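You operate a simulated robot arm through the tools that you are given. There is no shell and no other tool. Be economical: measure what you need, move in short steps, check, and stop when the job is done.

Carry out the task below with a simulated robot arm. There is one attempt and no reset: what you move stays moved.

## Task
Hold the green checked book down with the grey cloth weight and rub off its pencil marks.
Fine: weight on first; weight and eraser go back afterwards. Set down upright: eraser. What is to be rubbed or washed off counts as gone when no trace of it is left.
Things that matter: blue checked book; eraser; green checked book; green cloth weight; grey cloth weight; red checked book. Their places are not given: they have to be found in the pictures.

It is judged by the outcome, as a careful person would: the job done as asked, and still so three seconds after it is handed in. It fails if anything else is knocked over, pushed out of place, dropped, spilled or broken. Flat cloth is picked up by pressing the open fingertips on it (5 to 10 N) and closing them slowly along it; thin cloth reads only 2 to 8 mm in the jaws.

## Robot
A 6-joint arm with a two-finger parallel gripper, fixed in place. Base frame: the origin is at the foot of the arm, x ahead of it, y to its left, z up; the work surface is at about z = 800. Readings come in mm, degrees, newtons and seconds.
With the tool pointing down near the work surface it reaches from about 260 to 680 mm from the base axis. Its first joint turns from -66.0 to 66.0 degrees. Payload 2.9 kg.
The tool frame sits at the grasp point between the pads (the TCP): z along the fingers, y along the line on which they close. The tips reach 30 mm beyond it. Largest opening 110 mm; finger width 20, thickness 10; the body of the gripper, 48 by 112 mm, starts 55 mm behind the TCP.
Orientation is that of the tool frame in the base frame, as a unit quaternion [x, y, z, w]. With the fingers straight down and closing along the base's y, the tool's x points along the base's -x, its y along +y and its z along -z.

## Interface
- The arm moves only by the tool step_arm. Its argument "steps" is a list of rows, each an object of numbers (a shift or turn left out is 0, a gripper value left out holds the last): "ax", "ay", "az": the turn, a rotation vector about the tool's x, y, z in rad; "x", "y", "z": the shift along the tool's x, y, z in mm; "grip": the finger opening in mm, from 0 to 110. In form: [{"ax": .., "ay": .., "az": .., "x": .., "y": .., "z": .., "grip": ..}, ...]. A call has 1 to 12 rows; each row is the pose to reach, as a shift and turn from the pose commanded when the call began, along the tool's axes at that moment. Each row takes 0.2 s and may step no farther than 50 mm and 8.6 degrees from the row before; otherwise, or with a gripper value out of range, the whole call is refused. A pose out of reach is approached as far as the arm can. The call stops where the force on the tool passes 40 N (or 10 N more than at its start, if that is more) or the arm is blocked; 0.2 s more then pass. Each finger travels about 108 mm/s and halts on what it meets, pressing with about 24 N; the grip force reading is that of the motor and also rises with nothing between the fingers. The clock runs only during rows and for 0.2 s after the last one: add rows that repeat a pose to give the fingers time. It gives the time, the measured TCP pose, the force on the tool (base axes), the opening and the grip force at its end, in the units of the frame above (readings bear some noise), with the torque about the TCP (base axes, N m) and any sound that the robot's microphone picked up, and new pictures: "pictures" is both (left out), scene, wrist or none.
- Cameras (640 x 400 px; columns grow to the right, rows downward): "scene" is fixed at [101.3, 466.4, 1381.8]; the picture's right is [-0.40, -0.92, 0.00], its down [-0.56, 0.25, -0.79] and it looks along [0.72, -0.32, -0.61] (base axes); focal length 356 px, centre (320, 200). "wrist" rides on the gripper at [72, 17, -103] in the tool frame; the picture's right is [-0.23, 0.97, 0.00], its down [-0.76, -0.18, -0.62] and it looks along [-0.61, -0.14, 0.78] (tool axes); focal length 222 px, centre (320, 200).
- pixel_to_xyz(camera, pixels): for up to 12 pixels [column, row] of the newest picture of that camera ("zoom" is the newest enlarged one), the place [x, y, z] in the base frame of the surface seen there, good to about 3 mm. No time passes.
- close_up(camera, box): a new picture of the part [left, top, right, bottom] of that camera's present view, enlarged. No time passes.
- finish_job(): hands the job in; it is judged then, once.

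Work in short steps. Measure before you move; look again where a grasp or a placing could have gone wrong, and mend it. You have 80 turns and 200 pictures in all, those below and enlarged ones among them. Open the gripper and draw the arm clear of the work before you hand the job in, unless the task says otherwise; then end with one line.

The tools are called as a command line: name --argument value ..., lists and objects as JSON in quotes. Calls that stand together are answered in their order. step_arm: Moves the arm, as the interface text tells. Its arguments: {"type":"object","properties":{"steps":{"type":"array","items":{"type":"object","properties":{"ax":{"type":"number"},"ay":{"type":"number"},"az":{"type":"number"},"x":{"type":"number"},"y":{"type":"number"},"z":{"type":"number"},"grip":{"type":"number"}}}},"pictures":{"type":"string","enum":["both","scene","wrist","none"]}},"required":["steps"]} The other tools are called the same way: pixel_to_xyz (camera, pixels) gives the place of the surface under pixels of a picture; close_up (camera, box) takes an enlarged picture of a part of a camera's view; finish_job () hands the job in.

At the start:

```text
time_s: 0.0
eef_pos: [486.8, 166.2, 1145.2]
tool_rot: [0.0, 1.0, 0.0, 0.0]
contact_force: [-0.5, 0.3, 0.3]
torque: [-0.03, -0.03, -0.02]
opening: 110.2
finger_force: 0.0
```

scene: 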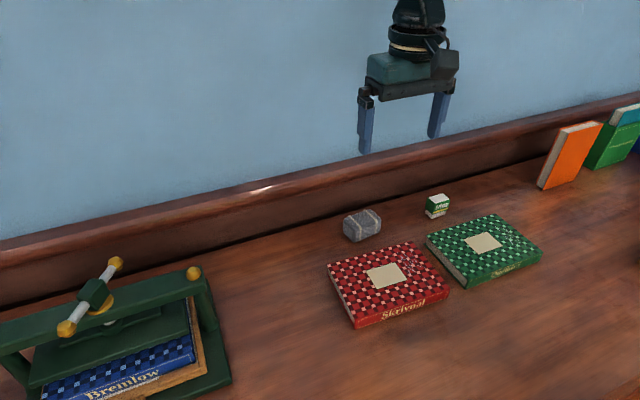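
wrist: 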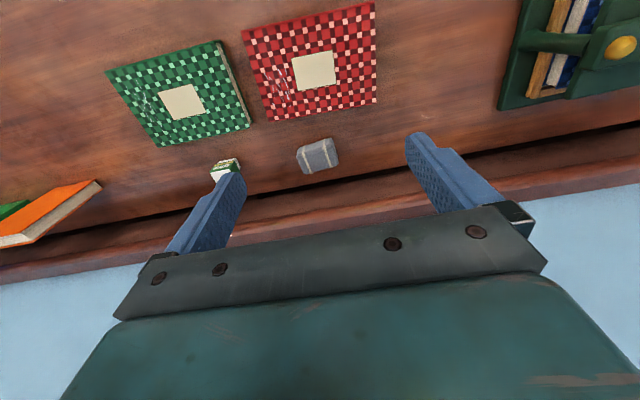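

The scene shows the grey weight near (362,225), the eraser near (437,205) and the green book near (484,248). I'll enlarge these first.

close_up --camera "scene" --box '[400, 180, 560, 300]'

close_up --camera "scene" --box '[320, 180, 480, 280]'

close_up --camera "wrist" --box '[90, 20, 350, 190]'

pixel_to_xyz --camera "scene" --pixels '[[484, 242], [428, 237], [492, 215], [541, 252], [467, 284], [437, 198], [362, 218], [345, 228], [378, 220], [385, 275], [400, 220], [505, 235]]'

pixel_to_xyz --camera "wrist" --pixels '[[110, 72], [218, 42], [249, 125], [160, 145], [182, 101], [145, 103], [300, 152], [333, 140], [339, 162], [305, 173], [226, 163], [275, 85]]'

```text
3.33 times, centred on (480, 240) of scene
```

zoom: 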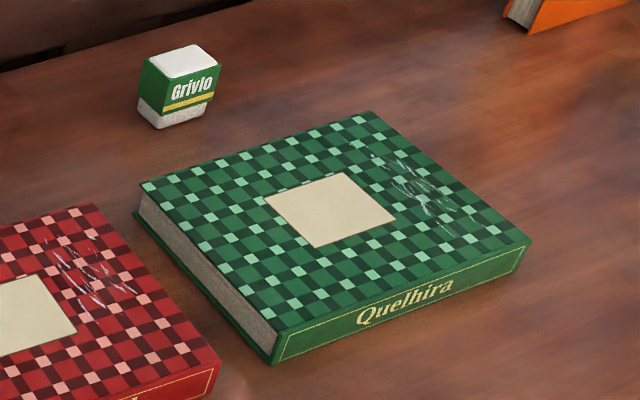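

```text
4.00 times, centred on (400, 230) of scene
```

zoom: 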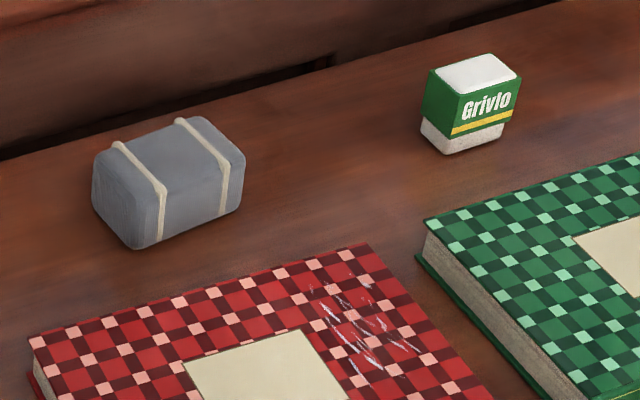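

```text
2.35 times, centred on (220, 105) of wrist
```

zoom: 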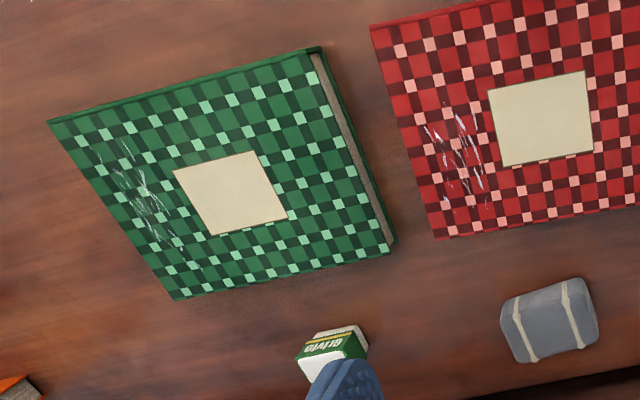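

```text
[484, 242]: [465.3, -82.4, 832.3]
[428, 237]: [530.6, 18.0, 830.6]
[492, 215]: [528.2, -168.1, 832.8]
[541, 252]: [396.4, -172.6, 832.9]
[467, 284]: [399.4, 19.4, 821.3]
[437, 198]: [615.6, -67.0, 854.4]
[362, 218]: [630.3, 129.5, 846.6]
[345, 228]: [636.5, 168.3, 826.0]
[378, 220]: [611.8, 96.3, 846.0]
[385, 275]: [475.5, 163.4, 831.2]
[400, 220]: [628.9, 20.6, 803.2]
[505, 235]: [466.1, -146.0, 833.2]
```

```text
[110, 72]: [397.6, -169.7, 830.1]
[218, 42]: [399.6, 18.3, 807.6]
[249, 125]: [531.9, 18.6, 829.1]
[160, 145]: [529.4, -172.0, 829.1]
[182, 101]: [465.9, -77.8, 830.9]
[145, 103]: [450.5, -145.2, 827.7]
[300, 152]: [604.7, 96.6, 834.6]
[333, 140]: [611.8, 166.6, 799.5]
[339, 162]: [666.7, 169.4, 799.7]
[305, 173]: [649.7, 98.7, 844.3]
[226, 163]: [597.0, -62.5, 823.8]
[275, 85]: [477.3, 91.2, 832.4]
```

The marks lie on the right end of the green book (y about -115 to -165). The left end is free for the weight. I move above the grey weight to measure it closer.

step_arm --steps '[{"x": -26, "y": -7, "z": 35}, {"x": -52, "y": -14, "z": 70}, {"x": -78, "y": -20, "z": 105}, {"x": -104, "y": -27, "z": 140}, {"x": -130, "y": -34, "z": 175}, {"x": -143, "y": -34, "z": 195}, {"x": -143, "y": -34, "z": 195}]'

```text
time_s: 1.6
eef_pos: [629.0, 132.7, 950.0]
tool_rot: [0.0, 1.0, 0.0, 0.0]
contact_force: [-0.6, 0.1, 0.5]
torque: [-0.03, -0.04, -0.01]
opening: 110.1
finger_force: 0.0
```

scene: 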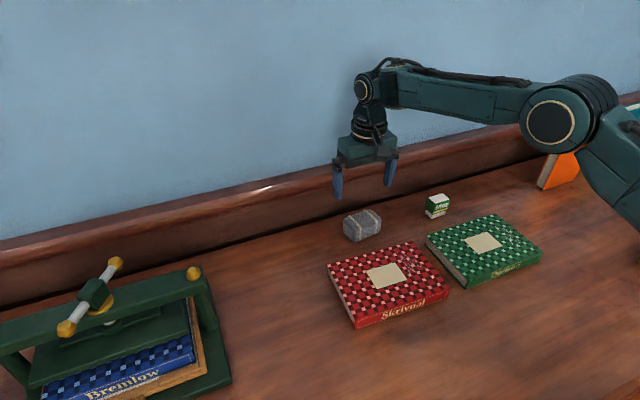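
wrist: 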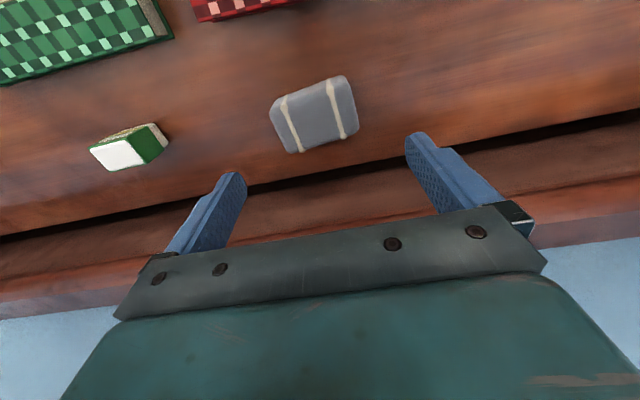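

I measure the weight at (315,113), the eraser at (130,147) and the ledge behind them.

pixel_to_xyz --camera "wrist" --pixels '[[274, 106], [289, 151], [340, 78], [357, 122], [315, 115], [93, 150], [125, 142], [108, 169], [144, 160], [118, 155], [300, 190], [300, 210]]'

close_up --camera "wrist" --box '[70, 60, 390, 260]'

pixel_to_xyz --camera "scene" --pixels '[[346, 219], [353, 242], [380, 232], [374, 211], [362, 220], [427, 197], [431, 200], [448, 197], [440, 194], [432, 217], [447, 213], [426, 211]]'

```text
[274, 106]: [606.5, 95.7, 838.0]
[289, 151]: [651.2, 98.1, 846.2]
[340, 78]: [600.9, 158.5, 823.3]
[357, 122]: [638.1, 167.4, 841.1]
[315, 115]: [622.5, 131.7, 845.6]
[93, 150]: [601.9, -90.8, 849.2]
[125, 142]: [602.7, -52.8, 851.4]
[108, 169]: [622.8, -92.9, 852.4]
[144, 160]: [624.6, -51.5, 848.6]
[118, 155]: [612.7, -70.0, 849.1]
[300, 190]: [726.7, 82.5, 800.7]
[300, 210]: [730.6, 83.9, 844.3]
```

```text
2.00 times, centred on (230, 160) of wrist
```

zoom: 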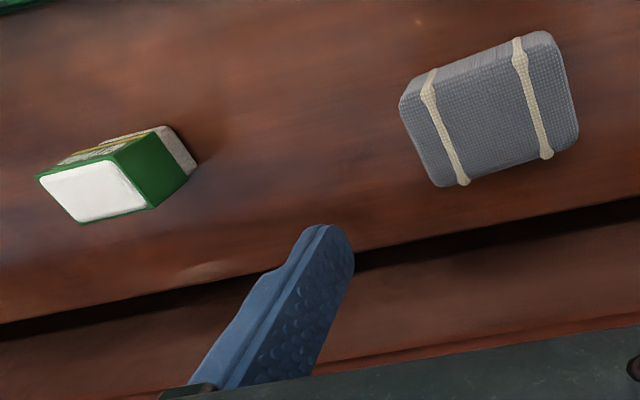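

```text
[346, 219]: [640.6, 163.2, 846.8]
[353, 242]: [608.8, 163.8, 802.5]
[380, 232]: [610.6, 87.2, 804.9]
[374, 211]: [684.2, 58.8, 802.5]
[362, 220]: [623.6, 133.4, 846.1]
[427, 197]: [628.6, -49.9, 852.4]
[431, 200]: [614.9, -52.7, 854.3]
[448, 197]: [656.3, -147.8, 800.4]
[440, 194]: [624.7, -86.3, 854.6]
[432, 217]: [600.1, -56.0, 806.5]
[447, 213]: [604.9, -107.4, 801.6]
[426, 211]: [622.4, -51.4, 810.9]
```

The weight spans about x 604-654 and y 95-168, top at 846. I descend over it to TCP z 836 and close along y.

step_arm --steps '[{"z": 40, "y": -1, "grip": 110}, {"z": 80, "y": -1}, {"z": 100, "y": -1}, {"z": 112, "y": -1}, {"z": 112, "y": -1, "grip": 80}, {"z": 112, "y": -1, "grip": 70}, {"z": 112, "y": -1, "grip": 60}, {"z": 112, "y": -1, "grip": 50}, {"z": 112, "y": -1, "grip": 50}]'

```text
time_s: 3.6
eef_pos: [629.3, 133.6, 836.3]
tool_rot: [0.0, 1.0, 0.0, -0.001]
contact_force: [0.2, -1.2, 0.3]
torque: [-0.14, -0.06, -0.04]
opening: 82.2
finger_force: 23.9
```

scene: 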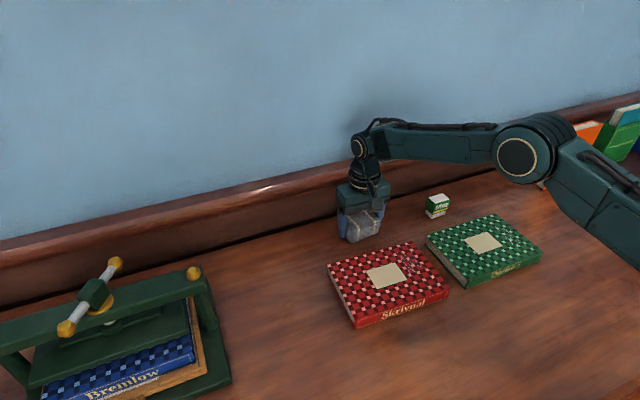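
wrist: 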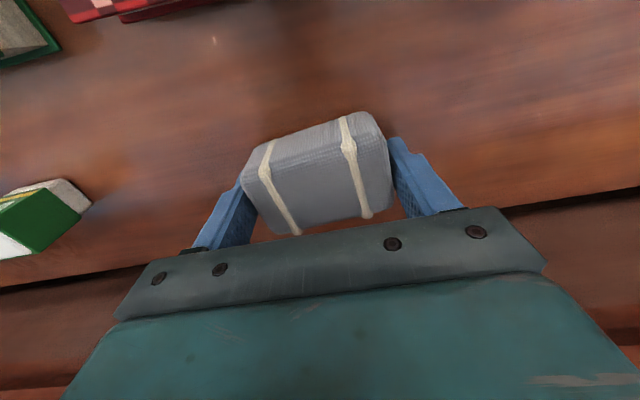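

The fingers hold the weight (82 mm, 24 N). I lift it slowly.

step_arm --steps '[{"z": -10, "grip": 50}, {"z": -30}, {"z": -60}, {"z": -100}, {"z": -100}]'

```text
time_s: 4.8
eef_pos: [629.7, 133.1, 936.6]
tool_rot: [0.0, 1.0, 0.0, -0.001]
contact_force: [-0.9, -0.1, -5.0]
torque: [0.02, 0.01, 0.03]
opening: 82.0
finger_force: 24.0
```

scene: 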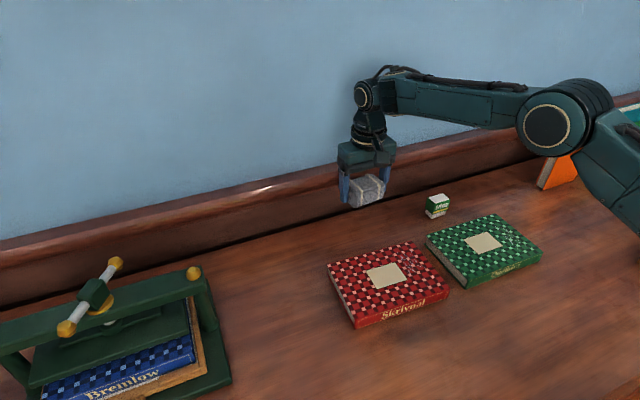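
wrist: 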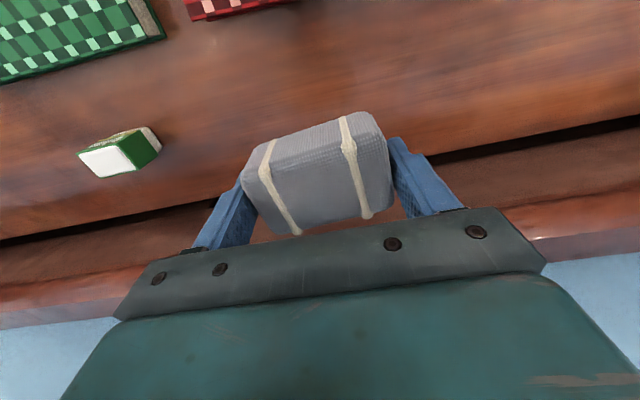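

The weight hangs firmly (5 N). I carry it over the free left end of the green book, to (465,-30).

step_arm --steps '[{"x": 33, "y": -33}, {"x": 66, "y": -66}, {"x": 99, "y": -99}, {"x": 132, "y": -132}, {"x": 165, "y": -163}, {"x": 165, "y": -163}, {"x": 165, "y": -163, "z": 25}, {"x": 165, "y": -163, "z": 45}, {"x": 165, "y": -163, "z": 45}]'

```text
time_s: 6.8
eef_pos: [464.7, -32.1, 893.5]
tool_rot: [0.001, 1.0, -0.001, 0.0]
contact_force: [1.3, 1.0, -6.2]
torque: [-0.01, -0.01, 0.03]
opening: 81.9
finger_force: 24.6
```

scene: 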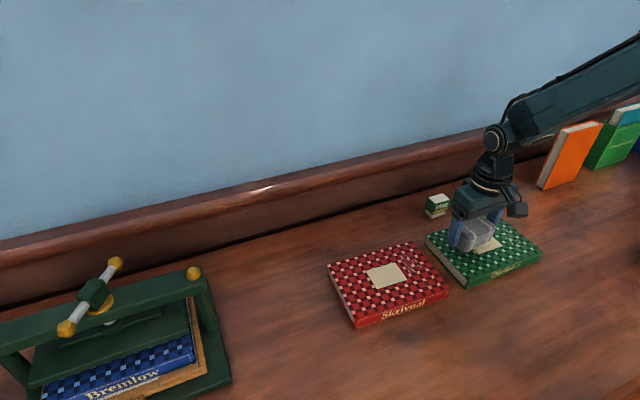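
wrist: 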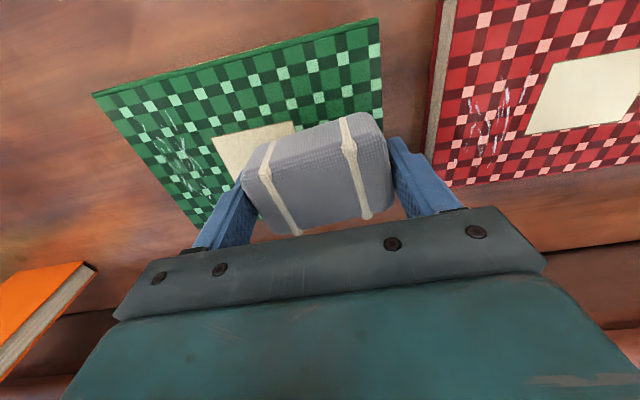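

The weight is over the left end, and the marks at about (175,150) in the wrist view are well clear of it. I lower it to contact with the book, about 24 mm further.

step_arm --steps '[{"z": 10}, {"z": 18}, {"z": 22}, {"z": 24}, {"z": 25}, {"z": 25}]' --pictures "none"

pixel_to_xyz --camera "wrist" --pixels '[[92, 94], [380, 20], [200, 228], [320, 150]]'

```text
time_s: 8.2
eef_pos: [464.6, -31.0, 867.3]
tool_rot: [0.0, 1.0, 0.001, 0.0]
contact_force: [-0.2, 0.1, -5.7]
torque: [0.0, -0.02, -0.01]
opening: 81.7
finger_force: 24.4
```

```text
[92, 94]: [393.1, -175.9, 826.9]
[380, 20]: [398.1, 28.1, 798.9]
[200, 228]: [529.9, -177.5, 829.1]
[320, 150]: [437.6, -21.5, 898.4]
```

Still carrying 5.7 N, so there is no contact yet. I go down in 1 mm steps.

step_arm --steps '[{"z": 1}, {"z": 2}, {"z": 2}]' --pictures "none"

```text
time_s: 9.0
eef_pos: [465.4, -31.2, 866.9]
tool_rot: [0.0, 1.0, 0.001, -0.001]
contact_force: [-0.8, 0.2, -3.9]
torque: [-0.01, -0.02, 0.01]
opening: 82.0
finger_force: 23.8
```

The force is falling, so contact has begun. A little further down, then I open slowly.

step_arm --steps '[{"z": 1}, {"z": 1.5}, {"z": 1.5}]' --pictures "none"

```text
time_s: 9.8
eef_pos: [464.8, -30.9, 866.6]
tool_rot: [-0.002, 1.0, 0.0, 0.001]
contact_force: [-6.6, 2.3, 16.2]
torque: [-0.02, 0.36, 0.09]
opening: 81.7
finger_force: 23.8
```

It is firmly down (16 N up). I ease up 1 mm and open, then rise.

step_arm --steps '[{"z": -1}, {"z": -1, "grip": 90}, {"z": -1, "grip": 100}, {"z": -1, "grip": 110}, {"z": -1, "grip": 110}, {"z": -40}, {"z": -80}, {"z": -100}]'

```text
time_s: 11.6
eef_pos: [463.2, -30.0, 964.5]
tool_rot: [0.0, 1.0, -0.001, 0.0]
contact_force: [-0.5, 0.7, -0.1]
torque: [-0.01, -0.02, -0.01]
opening: 110.0
finger_force: 0.0
```

scene: 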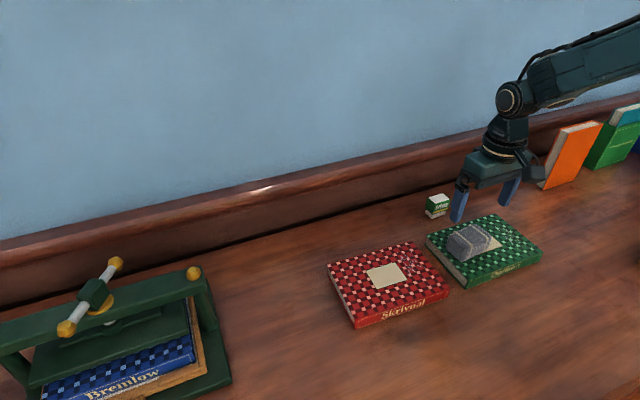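
wrist: 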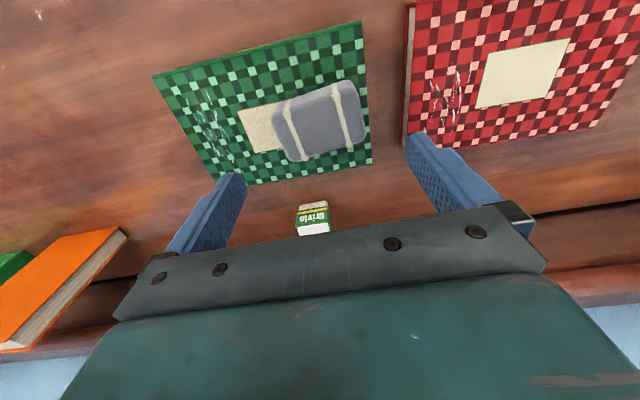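

The weight sits on the left end of the book. Now I map the marks.

close_up --camera "wrist" --box '[150, 60, 278, 188]'

close_up --camera "scene" --box '[470, 205, 550, 265]'

```text
3.12 times, centred on (214, 124) of wrist
```

zoom: 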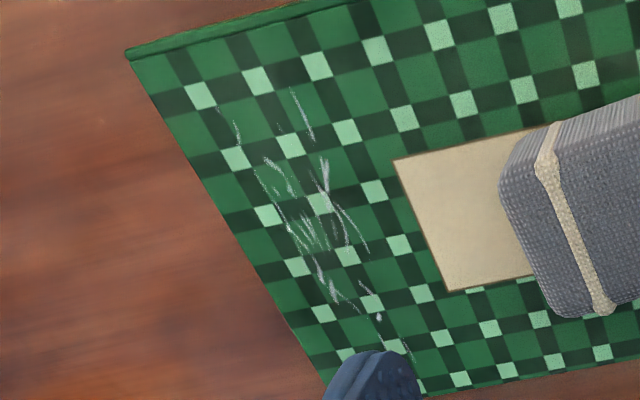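

```text
6.67 times, centred on (510, 235) of scene
```

zoom: 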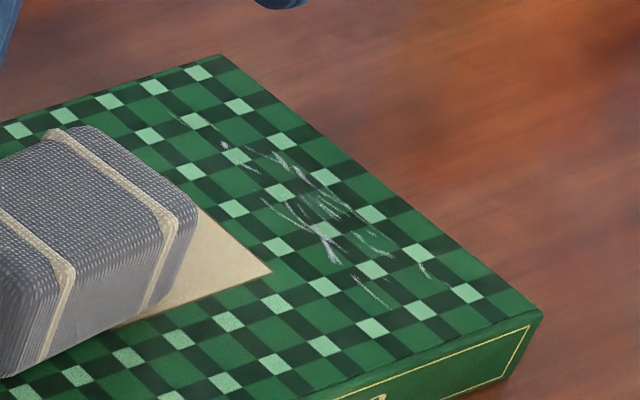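

pixel_to_xyz --camera "zoom" --pixels '[[172, 115], [222, 145], [258, 174], [262, 198], [245, 148], [285, 165], [340, 262], [352, 278], [390, 308], [392, 258], [420, 262], [452, 288]]'

```text
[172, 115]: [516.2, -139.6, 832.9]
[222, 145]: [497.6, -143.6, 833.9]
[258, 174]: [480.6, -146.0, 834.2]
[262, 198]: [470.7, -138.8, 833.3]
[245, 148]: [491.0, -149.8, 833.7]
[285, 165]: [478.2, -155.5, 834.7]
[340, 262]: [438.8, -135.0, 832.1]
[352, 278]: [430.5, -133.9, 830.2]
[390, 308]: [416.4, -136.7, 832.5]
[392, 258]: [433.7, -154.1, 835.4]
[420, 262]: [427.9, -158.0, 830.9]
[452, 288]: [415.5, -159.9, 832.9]
```

Marks span x 413-518 and y -130 to -163. With the eraser's 40 mm side along y, strokes along x will cover them. I move above the eraser at (613,-72).

step_arm --steps '[{"x": -45, "y": -14}, {"x": -90, "y": -28}, {"x": -135, "y": -41}, {"x": -149, "y": -41}, {"x": -149, "y": -41, "z": 40}, {"x": -149, "y": -41, "z": 60}, {"x": -149, "y": -41, "z": 60}]'

```text
time_s: 13.2
eef_pos: [613.4, -70.1, 902.8]
tool_rot: [0.0, 1.0, 0.0, 0.0]
contact_force: [-0.1, -0.1, -0.9]
torque: [0.01, -0.02, 0.01]
opening: 109.7
finger_force: 0.1
```

scene: 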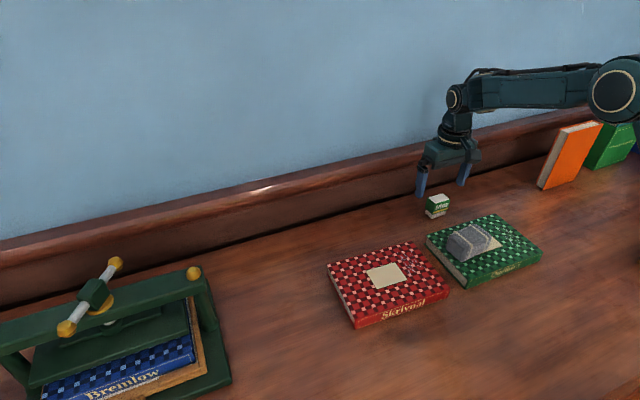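
wrist: 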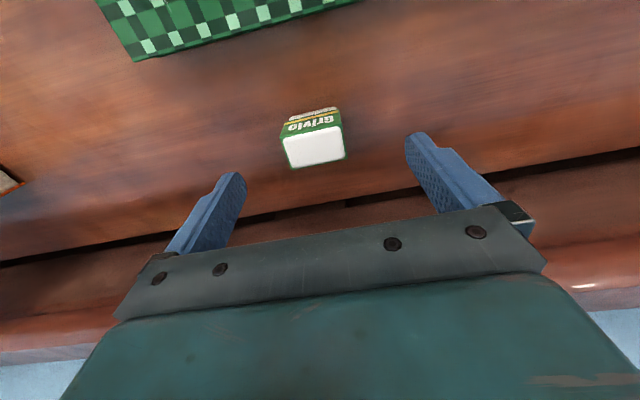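

The eraser top is at about (314,148), centred between the fingers. I measure it exactly before descending.

pixel_to_xyz --camera "wrist" --pixels '[[284, 138], [341, 126], [292, 167], [344, 157], [314, 147], [300, 117], [290, 124], [339, 108]]'

close_up --camera "wrist" --box '[264, 90, 364, 180]'

```text
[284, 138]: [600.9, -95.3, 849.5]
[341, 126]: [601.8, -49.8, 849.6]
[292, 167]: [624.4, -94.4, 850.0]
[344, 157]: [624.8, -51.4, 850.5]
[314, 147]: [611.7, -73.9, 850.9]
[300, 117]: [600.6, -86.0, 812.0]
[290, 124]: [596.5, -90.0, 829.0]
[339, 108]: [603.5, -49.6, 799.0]
```

```text
4.44 times, centred on (314, 135) of wrist
```

zoom: 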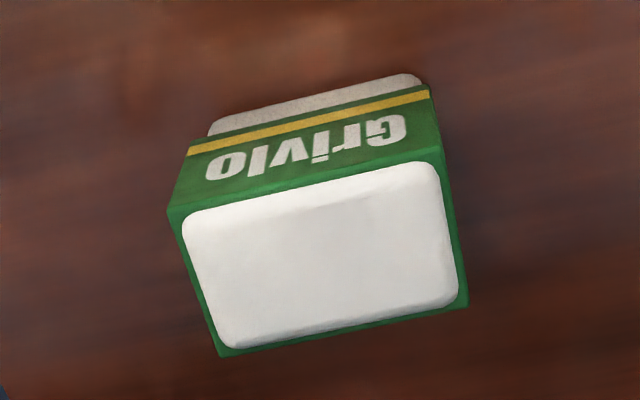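

Eraser centre is (612.7,-72.5), top 851. I shift y by -2, descend to TCP z 843 and close gently onto it.

step_arm --steps '[{"y": -2.3, "z": 25, "x": 0.5}, {"y": -2.3, "z": 50, "x": 0.5}, {"y": -2.3, "z": 60, "x": 0.5, "grip": 80}, {"y": -2.3, "z": 60, "x": 0.5, "grip": 60}, {"y": -2.3, "z": 60, "x": 0.5, "grip": 50}, {"y": -2.3, "z": 60, "x": 0.5, "grip": 40}, {"y": -2.3, "z": 60, "x": 0.5, "grip": 30}, {"y": -2.3, "z": 60, "x": 0.5, "grip": 25}]'

```text
time_s: 15.0
eef_pos: [612.7, -74.1, 845.1]
tool_rot: [0.0, 1.0, 0.0, 0.0]
contact_force: [0.6, -0.1, -0.1]
torque: [0.0, 0.01, -0.03]
opening: 46.5
finger_force: 24.1
```

scene: 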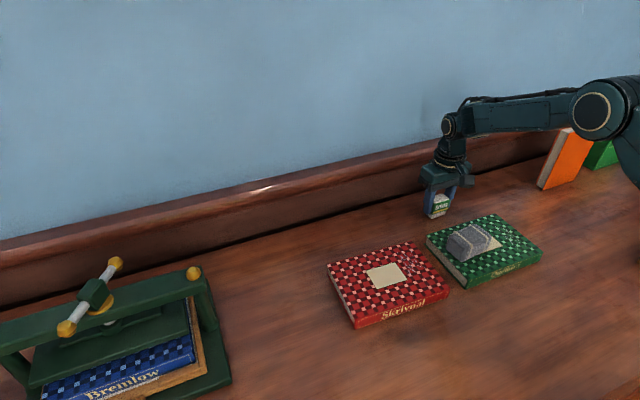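
wrist: 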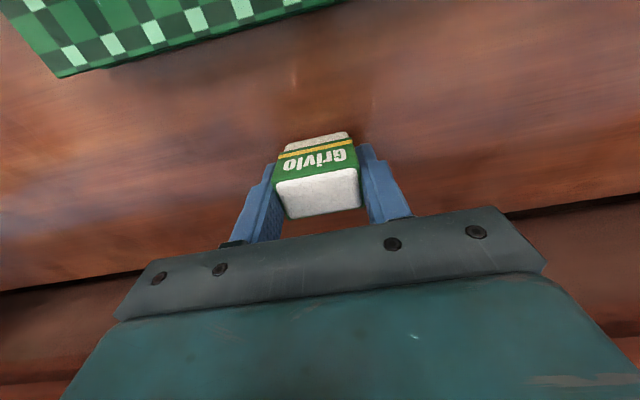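

Eraser held at 46.5 mm. I lift it and carry it above the middle-far end of the marks at (512,-147).

step_arm --steps '[{"z": -15}, {"z": -50}, {"z": -70}, {"z": -70, "x": 34, "y": -25}, {"z": -70, "x": 68, "y": -50}, {"z": -70, "x": 100, "y": -73}, {"z": -60, "x": 100, "y": -73}, {"z": -45, "x": 100, "y": -73}, {"z": -45, "x": 100, "y": -73}]'

```text
time_s: 17.0
eef_pos: [512.6, -148.5, 889.5]
tool_rot: [0.0, 1.0, 0.0, 0.0]
contact_force: [-0.3, 0.0, -0.5]
torque: [-0.01, -0.01, 0.0]
opening: 46.5
finger_force: 23.4
```

scene: 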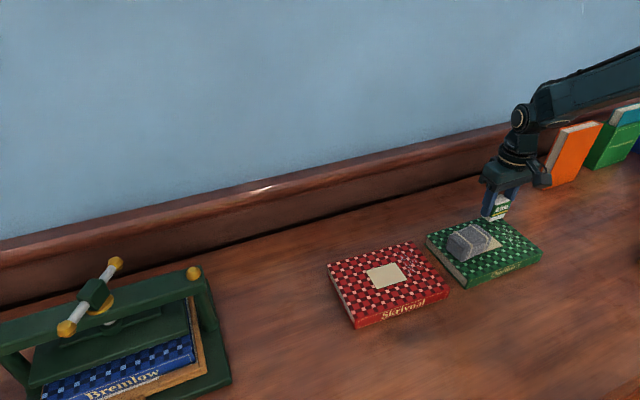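
wrist: 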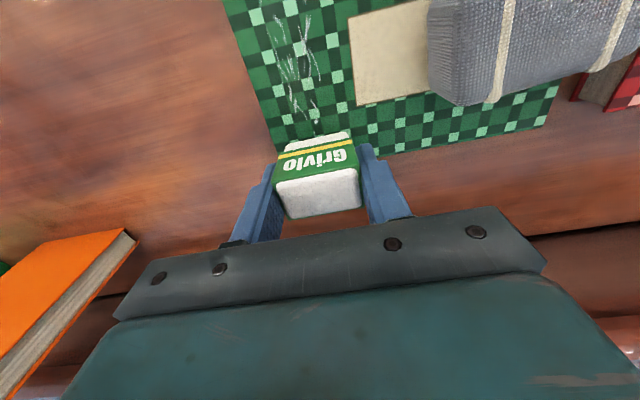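

The eraser is over the far end of the marks. I lower it towards the book top in small steps until the force shows contact.

step_arm --steps '[{"z": 6}, {"z": 10}, {"z": 12}, {"z": 13}, {"z": 13}]' --pictures "none"

```text
time_s: 18.2
eef_pos: [513.0, -147.4, 874.9]
tool_rot: [0.0, 1.0, 0.0, 0.0]
contact_force: [0.4, 0.1, 0.1]
torque: [0.01, -0.01, 0.01]
opening: 46.5
finger_force: 23.8
```

step_arm --steps '[{"z": 1}, {"z": 1}, {"z": 1}]' --pictures "none"

```text
time_s: 19.0
eef_pos: [512.1, -147.7, 874.7]
tool_rot: [0.0, 1.0, 0.001, 0.0]
contact_force: [-0.2, 0.3, -0.9]
torque: [0.0, -0.01, -0.05]
opening: 46.4
finger_force: 23.8
```

Still no contact; I go down another 1 mm.

step_arm --steps '[{"z": 1}, {"z": 1}, {"z": 1}]' --pictures "none"

```text
time_s: 19.8
eef_pos: [513.5, -148.3, 873.5]
tool_rot: [0.0, 1.0, 0.0, 0.0]
contact_force: [-0.5, -1.0, -0.1]
torque: [-0.02, -0.02, 0.01]
opening: 46.5
finger_force: 23.8
```

No contact at 873.5; another 1 mm.

step_arm --steps '[{"z": 1}, {"z": 1}, {"z": 1}]' --pictures "none"

```text
time_s: 20.6
eef_pos: [513.1, -148.1, 873.7]
tool_rot: [0.001, 1.0, 0.0, -0.001]
contact_force: [-3.8, -0.9, 12.5]
torque: [0.01, 0.22, 0.0]
opening: 46.5
finger_force: 23.7
```

Contact at 12.5 N. I ease 0.3 mm and rub towards the near end, along -x.

step_arm --steps '[{"z": -0.3, "x": -4}, {"z": -0.3, "x": 6}, {"z": -0.3, "x": 16}, {"z": -0.3, "x": 26}, {"z": -0.3, "x": 36}, {"z": -0.3, "x": 46}, {"z": -0.3, "x": 56}]'

```text
time_s: 22.2
eef_pos: [454.6, -148.3, 873.2]
tool_rot: [0.0, 1.0, 0.0, -0.001]
contact_force: [0.5, 0.5, 0.0]
torque: [0.0, -0.05, 0.02]
opening: 46.6
finger_force: 24.0
```

scene: 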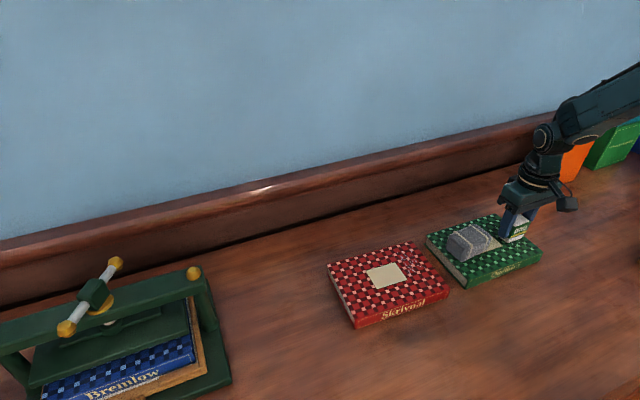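
wrist: 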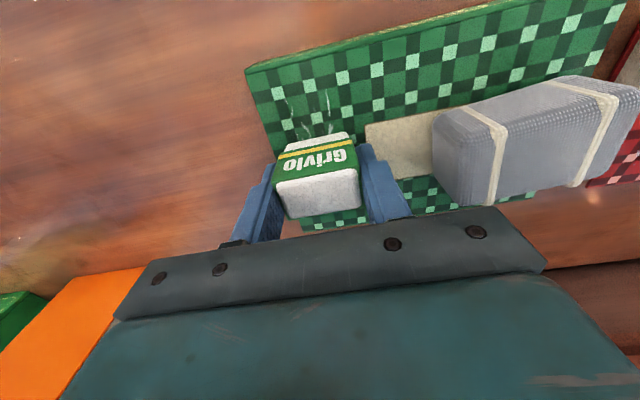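

Contact was lost (0 N). I lower by 0.5 mm and check the force here.

step_arm --steps '[{"z": 0.5}, {"z": 0.5}]' --pictures "none"

```text
time_s: 22.8
eef_pos: [456.4, -147.7, 874.2]
tool_rot: [0.0, 1.0, 0.001, -0.001]
contact_force: [0.1, -0.2, -0.1]
torque: [-0.02, -0.01, -0.02]
opening: 46.4
finger_force: 24.2
```

step_arm --steps '[{"z": 0.5}, {"z": 0.5}]' --pictures "none"

```text
time_s: 23.4
eef_pos: [455.7, -148.6, 874.1]
tool_rot: [0.0, 1.0, 0.0, 0.0]
contact_force: [-0.2, -0.5, 2.8]
torque: [0.02, -0.03, 0.04]
opening: 46.6
finger_force: 23.5
```

2.8 N now. A further 0.3 mm, then I rub to the near end.

step_arm --steps '[{"z": 0.3}, {"z": 0.3, "x": 8}, {"z": 0.3, "x": 16}, {"z": 0.3, "x": 24}, {"z": 0.3, "x": 32}, {"z": 0.3, "x": 40}]' --pictures "none"

```text
time_s: 24.8
eef_pos: [419.2, -147.2, 875.0]
tool_rot: [0.0, 1.0, 0.0, 0.002]
contact_force: [9.3, 1.4, 17.7]
torque: [0.1, -0.25, -0.05]
opening: 46.6
finger_force: 24.6
```

17.7 N at the near end, rubbing well. I rub back and forth here, easing slightly.

step_arm --steps '[{"z": -0.2, "x": 7}, {"z": -0.3, "x": 0}, {"z": -0.2, "x": -10}, {"z": -0.1, "x": -20}, {"z": 0, "x": -30}, {"z": 0, "x": -40}, {"z": 0.1, "x": -50}]'

```text
time_s: 26.4
eef_pos: [467.7, -147.8, 871.3]
tool_rot: [0.0, 1.0, 0.001, -0.001]
contact_force: [-3.7, 1.4, 6.3]
torque: [0.0, 0.23, 0.04]
opening: 46.3
finger_force: 23.8
```

scene: 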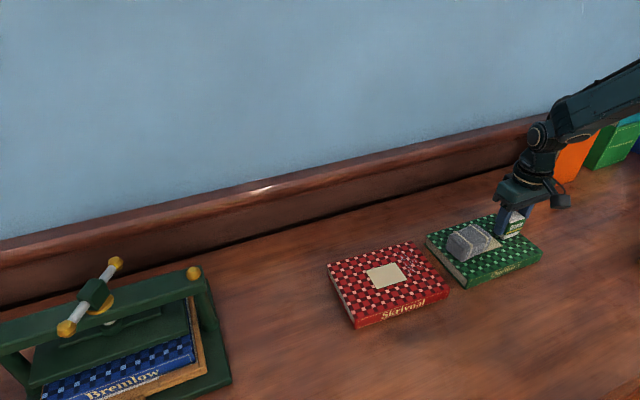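
wrist: 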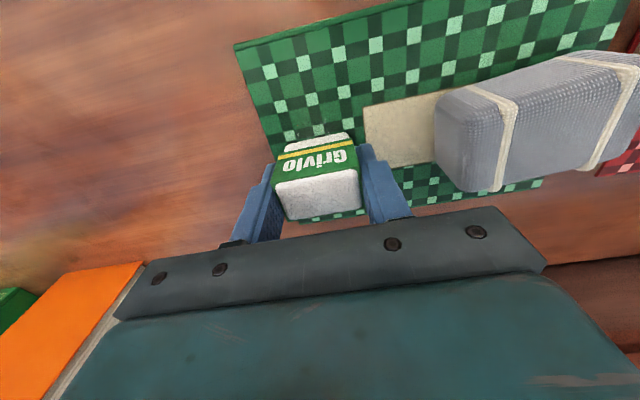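

The near part looks clean. I continue rubbing to the far end.

step_arm --steps '[{"z": 0.0, "x": -8}, {"z": 0.1, "x": -16}, {"z": 0.1, "x": -24}, {"z": 0.1, "x": -32}, {"z": 0.1, "x": -40}, {"z": 0.1, "x": -48}, {"z": 0.1, "x": -52}]' --pictures "none"

```text
time_s: 28.0
eef_pos: [519.3, -147.3, 873.6]
tool_rot: [0.0, 1.0, 0.0, -0.001]
contact_force: [0.0, 0.1, -1.2]
torque: [-0.02, 0.0, 0.01]
opening: 46.1
finger_force: 24.2
```

No contact at the far end. I step down until the force returns.

step_arm --steps '[{"z": 0.5}, {"z": 0.5}]' --pictures "none"

```text
time_s: 28.6
eef_pos: [518.9, -148.0, 871.5]
tool_rot: [0.0, 1.0, 0.0, 0.0]
contact_force: [-1.0, 0.5, -0.6]
torque: [0.0, 0.01, 0.0]
opening: 46.8
finger_force: 23.7
```

step_arm --steps '[{"z": 0.6}, {"z": 0.6}]' --pictures "none"

```text
time_s: 29.2
eef_pos: [518.4, -147.3, 872.4]
tool_rot: [0.0, 1.0, 0.001, 0.0]
contact_force: [0.4, 0.0, 2.9]
torque: [0.01, -0.03, -0.03]
opening: 46.6
finger_force: 24.4
```

Contact again at 2.9 N. I add 0.4 mm and rub from the far end inward.

step_arm --steps '[{"z": 0.4}, {"z": 0.4, "x": 8}, {"z": 0.4, "x": 16}, {"z": 0.4, "x": 24}, {"z": 0.3, "x": 32}, {"z": 0.3, "x": 40}]' --pictures "none"

```text
time_s: 30.6
eef_pos: [479.9, -148.0, 871.8]
tool_rot: [0.0, 1.0, -0.001, 0.003]
contact_force: [9.9, 0.0, 20.3]
torque: [0.05, -0.2, 0.02]
opening: 46.5
finger_force: 24.6
```

20 N here, good contact. I rub back to the far end, then lift and draw back to look.

step_arm --steps '[{"z": -0.2, "x": -8}, {"z": -0.1, "x": -16}, {"z": 0, "x": -24}, {"z": 0.1, "x": -32}, {"z": 0.1, "x": -38}, {"z": -20, "x": -38}, {"z": -50, "x": -50}, {"z": -60, "x": -90}, {"z": -60, "x": -120}, {"z": -60, "x": -120}]'

close_up --camera "scene" --box '[470, 205, 550, 265]'

close_up --camera "wrist" --box '[220, 0, 420, 125]'

```text
time_s: 32.8
eef_pos: [599.1, -147.6, 927.6]
tool_rot: [0.001, 1.0, -0.001, 0.0]
contact_force: [0.0, 0.5, -0.5]
torque: [-0.01, 0.03, 0.0]
opening: 46.2
finger_force: 24.4
```

scene: 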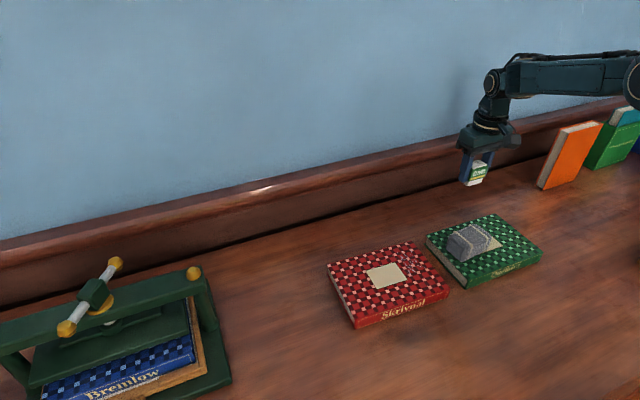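
wrist: 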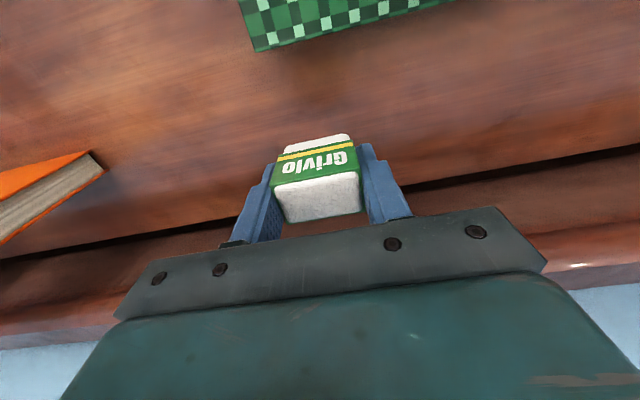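

```text
6.67 times, centred on (510, 235) of scene
```

zoom: 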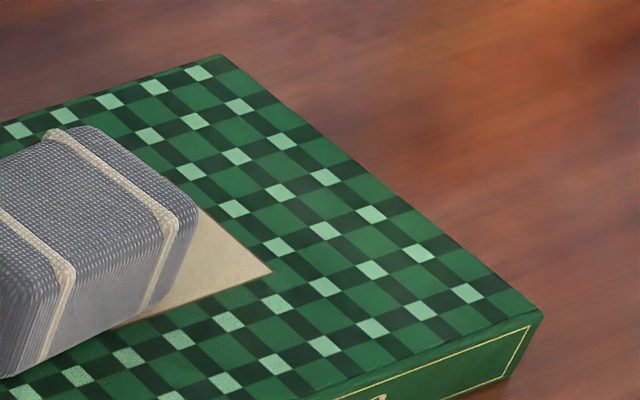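

```text
3.20 times, centred on (320, 62) of wrist
```

zoom: 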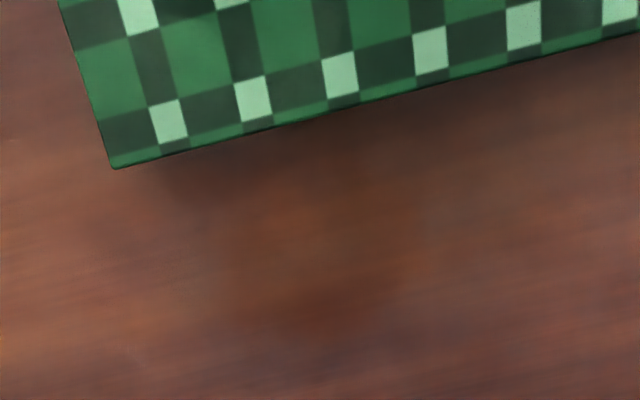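

It looks clean; I enlarge further to look for faint traces.

close_up --camera "scene" --box '[486, 212, 516, 232]'

close_up --camera "scene" --box '[500, 224, 536, 252]'

```text
16.00 times, centred on (501, 222) of scene
```

zoom: 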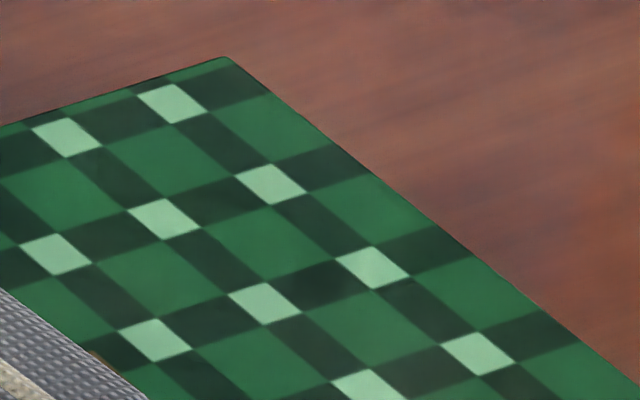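

```text
14.29 times, centred on (518, 238) of scene
```

zoom: 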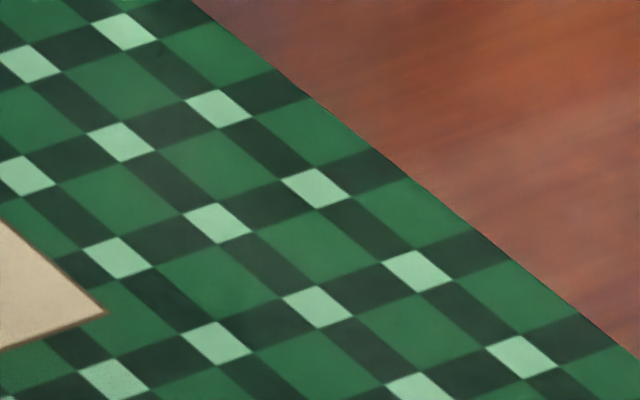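

Clean in the scene view. For a second angle I move the wrist camera over the book while still holding the eraser.

step_arm --steps '[{"x": 40, "z": -10, "y": 5}, {"x": 80, "z": -20, "y": 10}, {"x": 110, "z": -25, "y": 15}, {"x": 110, "z": -25, "y": 15}]' --pictures "wrist"

close_up --camera "wrist" --box '[215, 25, 375, 145]'

```text
time_s: 33.8
eef_pos: [489.6, -131.5, 956.1]
tool_rot: [0.0, 1.0, 0.0, -0.001]
contact_force: [-0.6, 0.1, 0.2]
torque: [0.0, -0.01, -0.01]
opening: 46.6
finger_force: 23.6
```

wrist: 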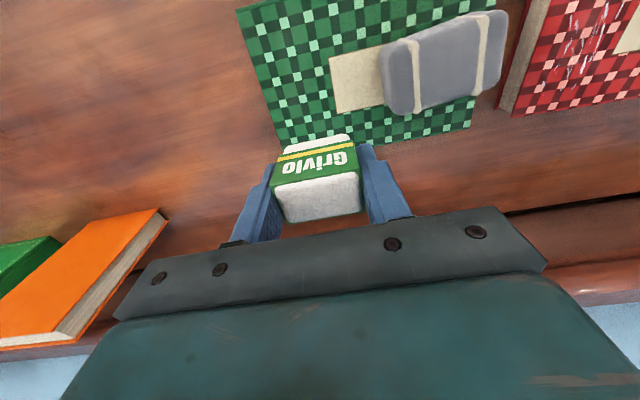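

```text
3.33 times, centred on (295, 85) of wrist
```

zoom: 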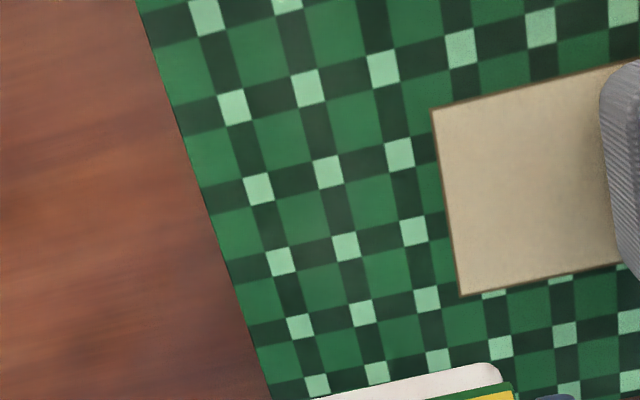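

There may be a faint greyness left in the densest part (x about 440-480), where the first passes had little pressure. I go back for extra rubbing there.

step_arm --steps '[{"x": 0, "y": -6, "z": 30}, {"x": -3, "y": -13, "z": 60}, {"x": -3, "y": -13, "z": 78}, {"x": -3, "y": -13, "z": 82}, {"x": -3, "y": -13, "z": 83}]' --pictures "none"

```text
time_s: 35.0
eef_pos: [492.3, -146.8, 872.2]
tool_rot: [-0.001, 1.0, 0.0, 0.0]
contact_force: [0.6, 0.7, -0.8]
torque: [-0.03, 0.01, 0.02]
opening: 46.7
finger_force: 23.7
```

step_arm --steps '[{"z": 0.5}, {"z": 0.5}]' --pictures "none"

```text
time_s: 35.6
eef_pos: [492.1, -145.3, 872.3]
tool_rot: [0.0, 1.0, 0.0, 0.0]
contact_force: [-0.1, 1.0, -0.2]
torque: [0.01, 0.02, -0.02]
opening: 46.1
finger_force: 23.2
```

No contact yet; another 0.7 mm.

step_arm --steps '[{"z": 0.7}, {"z": 0.7}]' --pictures "none"

```text
time_s: 36.2
eef_pos: [492.6, -147.5, 871.4]
tool_rot: [0.0, 1.0, 0.001, 0.0]
contact_force: [-0.1, 1.0, 0.0]
torque: [-0.02, -0.04, -0.02]
opening: 46.4
finger_force: 24.0
```

step_arm --steps '[{"z": 0.7}, {"z": 0.7}]' --pictures "none"

```text
time_s: 36.8
eef_pos: [491.9, -145.6, 871.4]
tool_rot: [0.0, 1.0, -0.001, 0.0]
contact_force: [-0.6, 0.4, -0.1]
torque: [-0.03, 0.01, -0.01]
opening: 46.5
finger_force: 24.2
```

step_arm --steps '[{"z": 0.7}, {"z": 0.7}]' --pictures "none"

```text
time_s: 37.4
eef_pos: [493.1, -145.5, 870.5]
tool_rot: [0.0, 1.0, 0.0, 0.0]
contact_force: [-0.2, -0.1, -0.3]
torque: [0.01, -0.02, -0.03]
opening: 46.6
finger_force: 23.7
```

Still none (the eraser has slid up slightly in the fingers); down another 0.7 mm.

step_arm --steps '[{"z": 0.7}, {"z": 0.7}]' --pictures "none"

```text
time_s: 38.0
eef_pos: [491.6, -146.2, 870.8]
tool_rot: [0.0, 1.0, 0.0, -0.001]
contact_force: [-0.6, 0.1, 2.2]
torque: [0.01, 0.04, -0.01]
opening: 46.8
finger_force: 24.2
```

Contact at 2.2 N. I add 0.4 mm and rub back and forth through the dense part.

step_arm --steps '[{"z": 0.4}, {"z": 0.4, "x": 10}, {"z": 0.4, "x": 20}, {"z": 0.3, "x": 30}, {"z": 0.3, "x": 40}, {"z": 0.3, "x": 50}, {"z": 0.2, "x": 60}, {"z": 0.3, "x": 50}, {"z": 0.4, "x": 40}, {"z": 0.4, "x": 30}, {"z": 0.5, "x": 20}]' --pictures "none"

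```text
time_s: 40.4
eef_pos: [472.1, -145.0, 867.8]
tool_rot: [0.0, 1.0, 0.0, -0.001]
contact_force: [0.3, 0.4, -0.1]
torque: [0.02, 0.02, 0.02]
opening: 46.4
finger_force: 24.2
```

Contact went again on the return stroke. I lift slightly and look at both the book and how the eraser sits in the fingers.

step_arm --steps '[{"z": -30, "x": -15}, {"z": -60, "x": -40}, {"z": -80, "x": -60}, {"z": -80, "x": -110}, {"z": -80, "x": -110}]'

close_up --camera "scene" --box '[470, 205, 550, 265]'

close_up --camera "scene" --box '[440, 110, 530, 190]'

close_up --camera "wrist" --box '[220, 110, 420, 235]'

```text
time_s: 41.6
eef_pos: [579.4, -148.5, 950.6]
tool_rot: [0.001, 1.0, 0.0, -0.001]
contact_force: [-0.4, -0.2, -2.7]
torque: [0.01, 0.03, 0.0]
opening: 46.4
finger_force: 23.9
```

scene: 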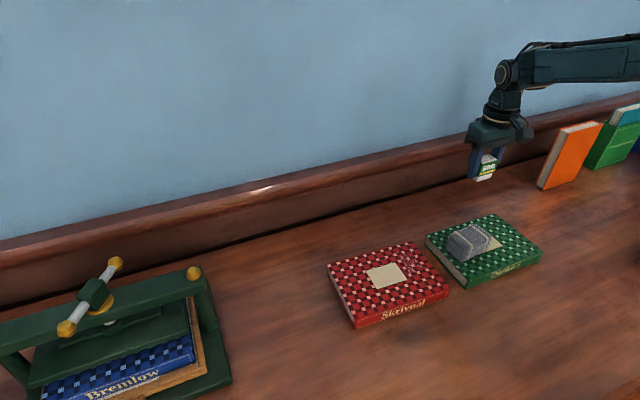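
wrist: 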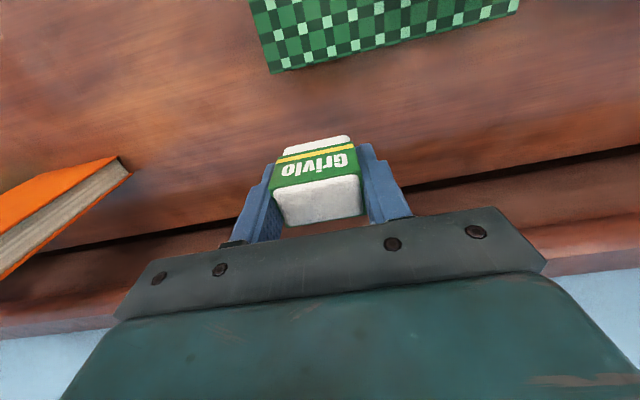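

```text
6.67 times, centred on (510, 235) of scene
```

zoom: 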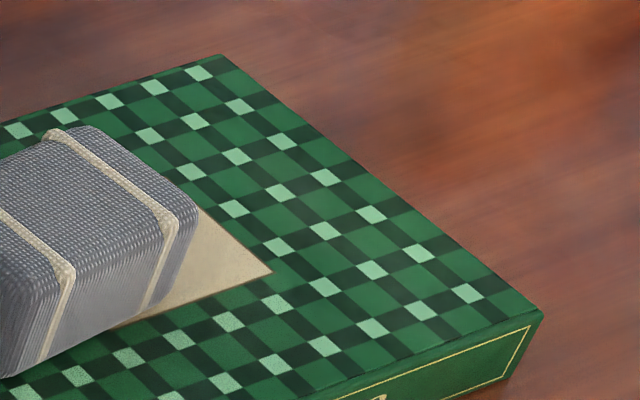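

```text
5.00 times, centred on (485, 150) of scene
```

zoom: 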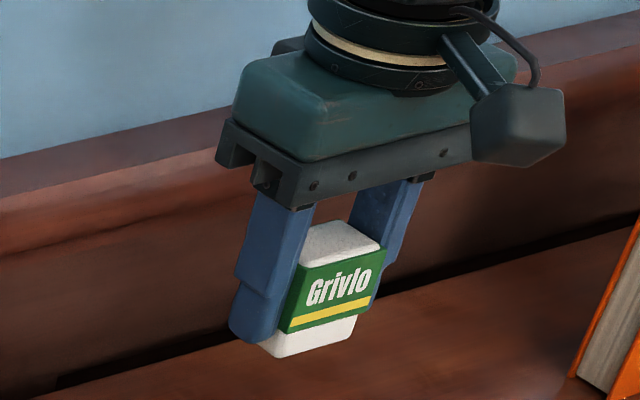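

```text
3.20 times, centred on (320, 172) of wrist
```

zoom: 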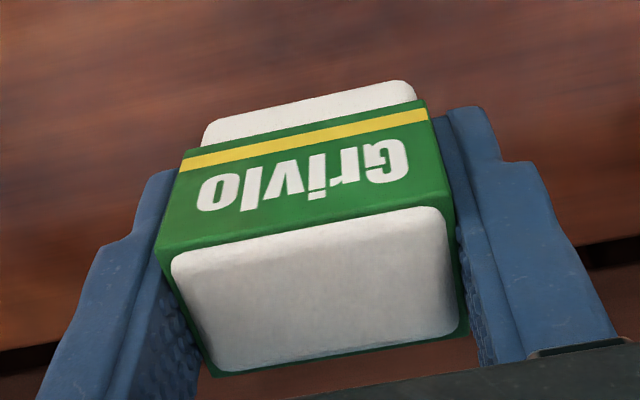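

The eraser is upright, only slid up a few mm. I enlarge the dense part again to judge whether any trace remains.

close_up --camera "scene" --box '[500, 222, 528, 242]'

close_up --camera "scene" --box '[494, 214, 518, 230]'

```text
16.00 times, centred on (514, 232) of scene
```

zoom: 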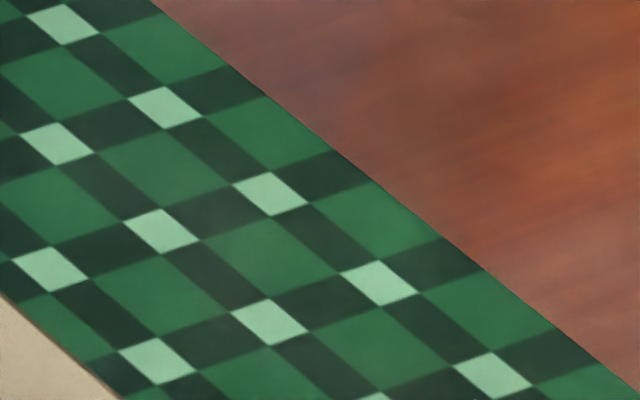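

```text
16.00 times, centred on (506, 222) of scene
```

zoom: 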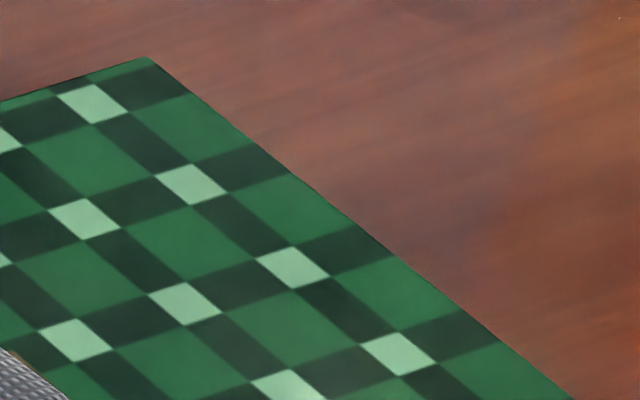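

A very faint greyness may remain in the dark squares around x 450-480. I return for a few more strokes there, pressing evenly.

step_arm --steps '[{"x": 40, "z": 10}, {"x": 80, "z": 35}, {"x": 85, "z": 65, "y": -1}, {"x": 85, "z": 77, "y": -1}, {"x": 85, "z": 79.5, "y": -1}, {"x": 85, "z": 80, "y": -1}]' --pictures "none"

pixel_to_xyz --camera "zoom" --pixels '[[300, 290], [250, 390], [150, 240]]'

```text
time_s: 43.0
eef_pos: [495.8, -147.3, 869.9]
tool_rot: [0.0, 1.0, 0.0, -0.001]
contact_force: [0.0, -0.5, -1.2]
torque: [0.01, 0.0, 0.01]
opening: 46.6
finger_force: 24.0
```

```text
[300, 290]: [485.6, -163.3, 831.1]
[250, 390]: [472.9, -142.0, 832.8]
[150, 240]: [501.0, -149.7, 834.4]
```

step_arm --steps '[{"z": 0.8}, {"z": 0.8}]' --pictures "none"

```text
time_s: 43.6
eef_pos: [495.7, -148.4, 869.6]
tool_rot: [0.0, 1.0, -0.001, 0.0]
contact_force: [-0.2, -0.1, 0.3]
torque: [0.03, 0.01, 0.0]
opening: 46.5
finger_force: 24.4
```

Not touching yet; another 0.8 mm.

step_arm --steps '[{"z": 0.8}, {"z": 0.8}]' --pictures "none"

```text
time_s: 44.2
eef_pos: [495.9, -147.3, 868.1]
tool_rot: [0.001, 1.0, 0.0, 0.0]
contact_force: [-0.1, -0.2, -0.3]
torque: [-0.01, -0.04, 0.0]
opening: 46.5
finger_force: 23.9
```

step_arm --steps '[{"z": 0.8}, {"z": 0.8}]' --pictures "none"

```text
time_s: 44.8
eef_pos: [495.5, -146.5, 867.1]
tool_rot: [0.0, 1.0, 0.0, 0.0]
contact_force: [-3.1, 0.6, 6.9]
torque: [0.01, 0.17, 0.0]
opening: 46.4
finger_force: 23.9
```

6.9 N: good. I rub along -x through the dense part.

step_arm --steps '[{"z": 0.1, "x": 8}, {"z": 0.1, "x": 16}, {"z": 0.1, "x": 24}, {"z": 0.1, "x": 32}, {"z": 0.1, "x": 40}]' --pictures "none"

```text
time_s: 46.0
eef_pos: [456.7, -146.8, 866.9]
tool_rot: [0.0, 1.0, 0.0, 0.0]
contact_force: [4.0, 0.9, 6.2]
torque: [0.05, -0.04, -0.02]
opening: 46.4
finger_force: 23.9
```

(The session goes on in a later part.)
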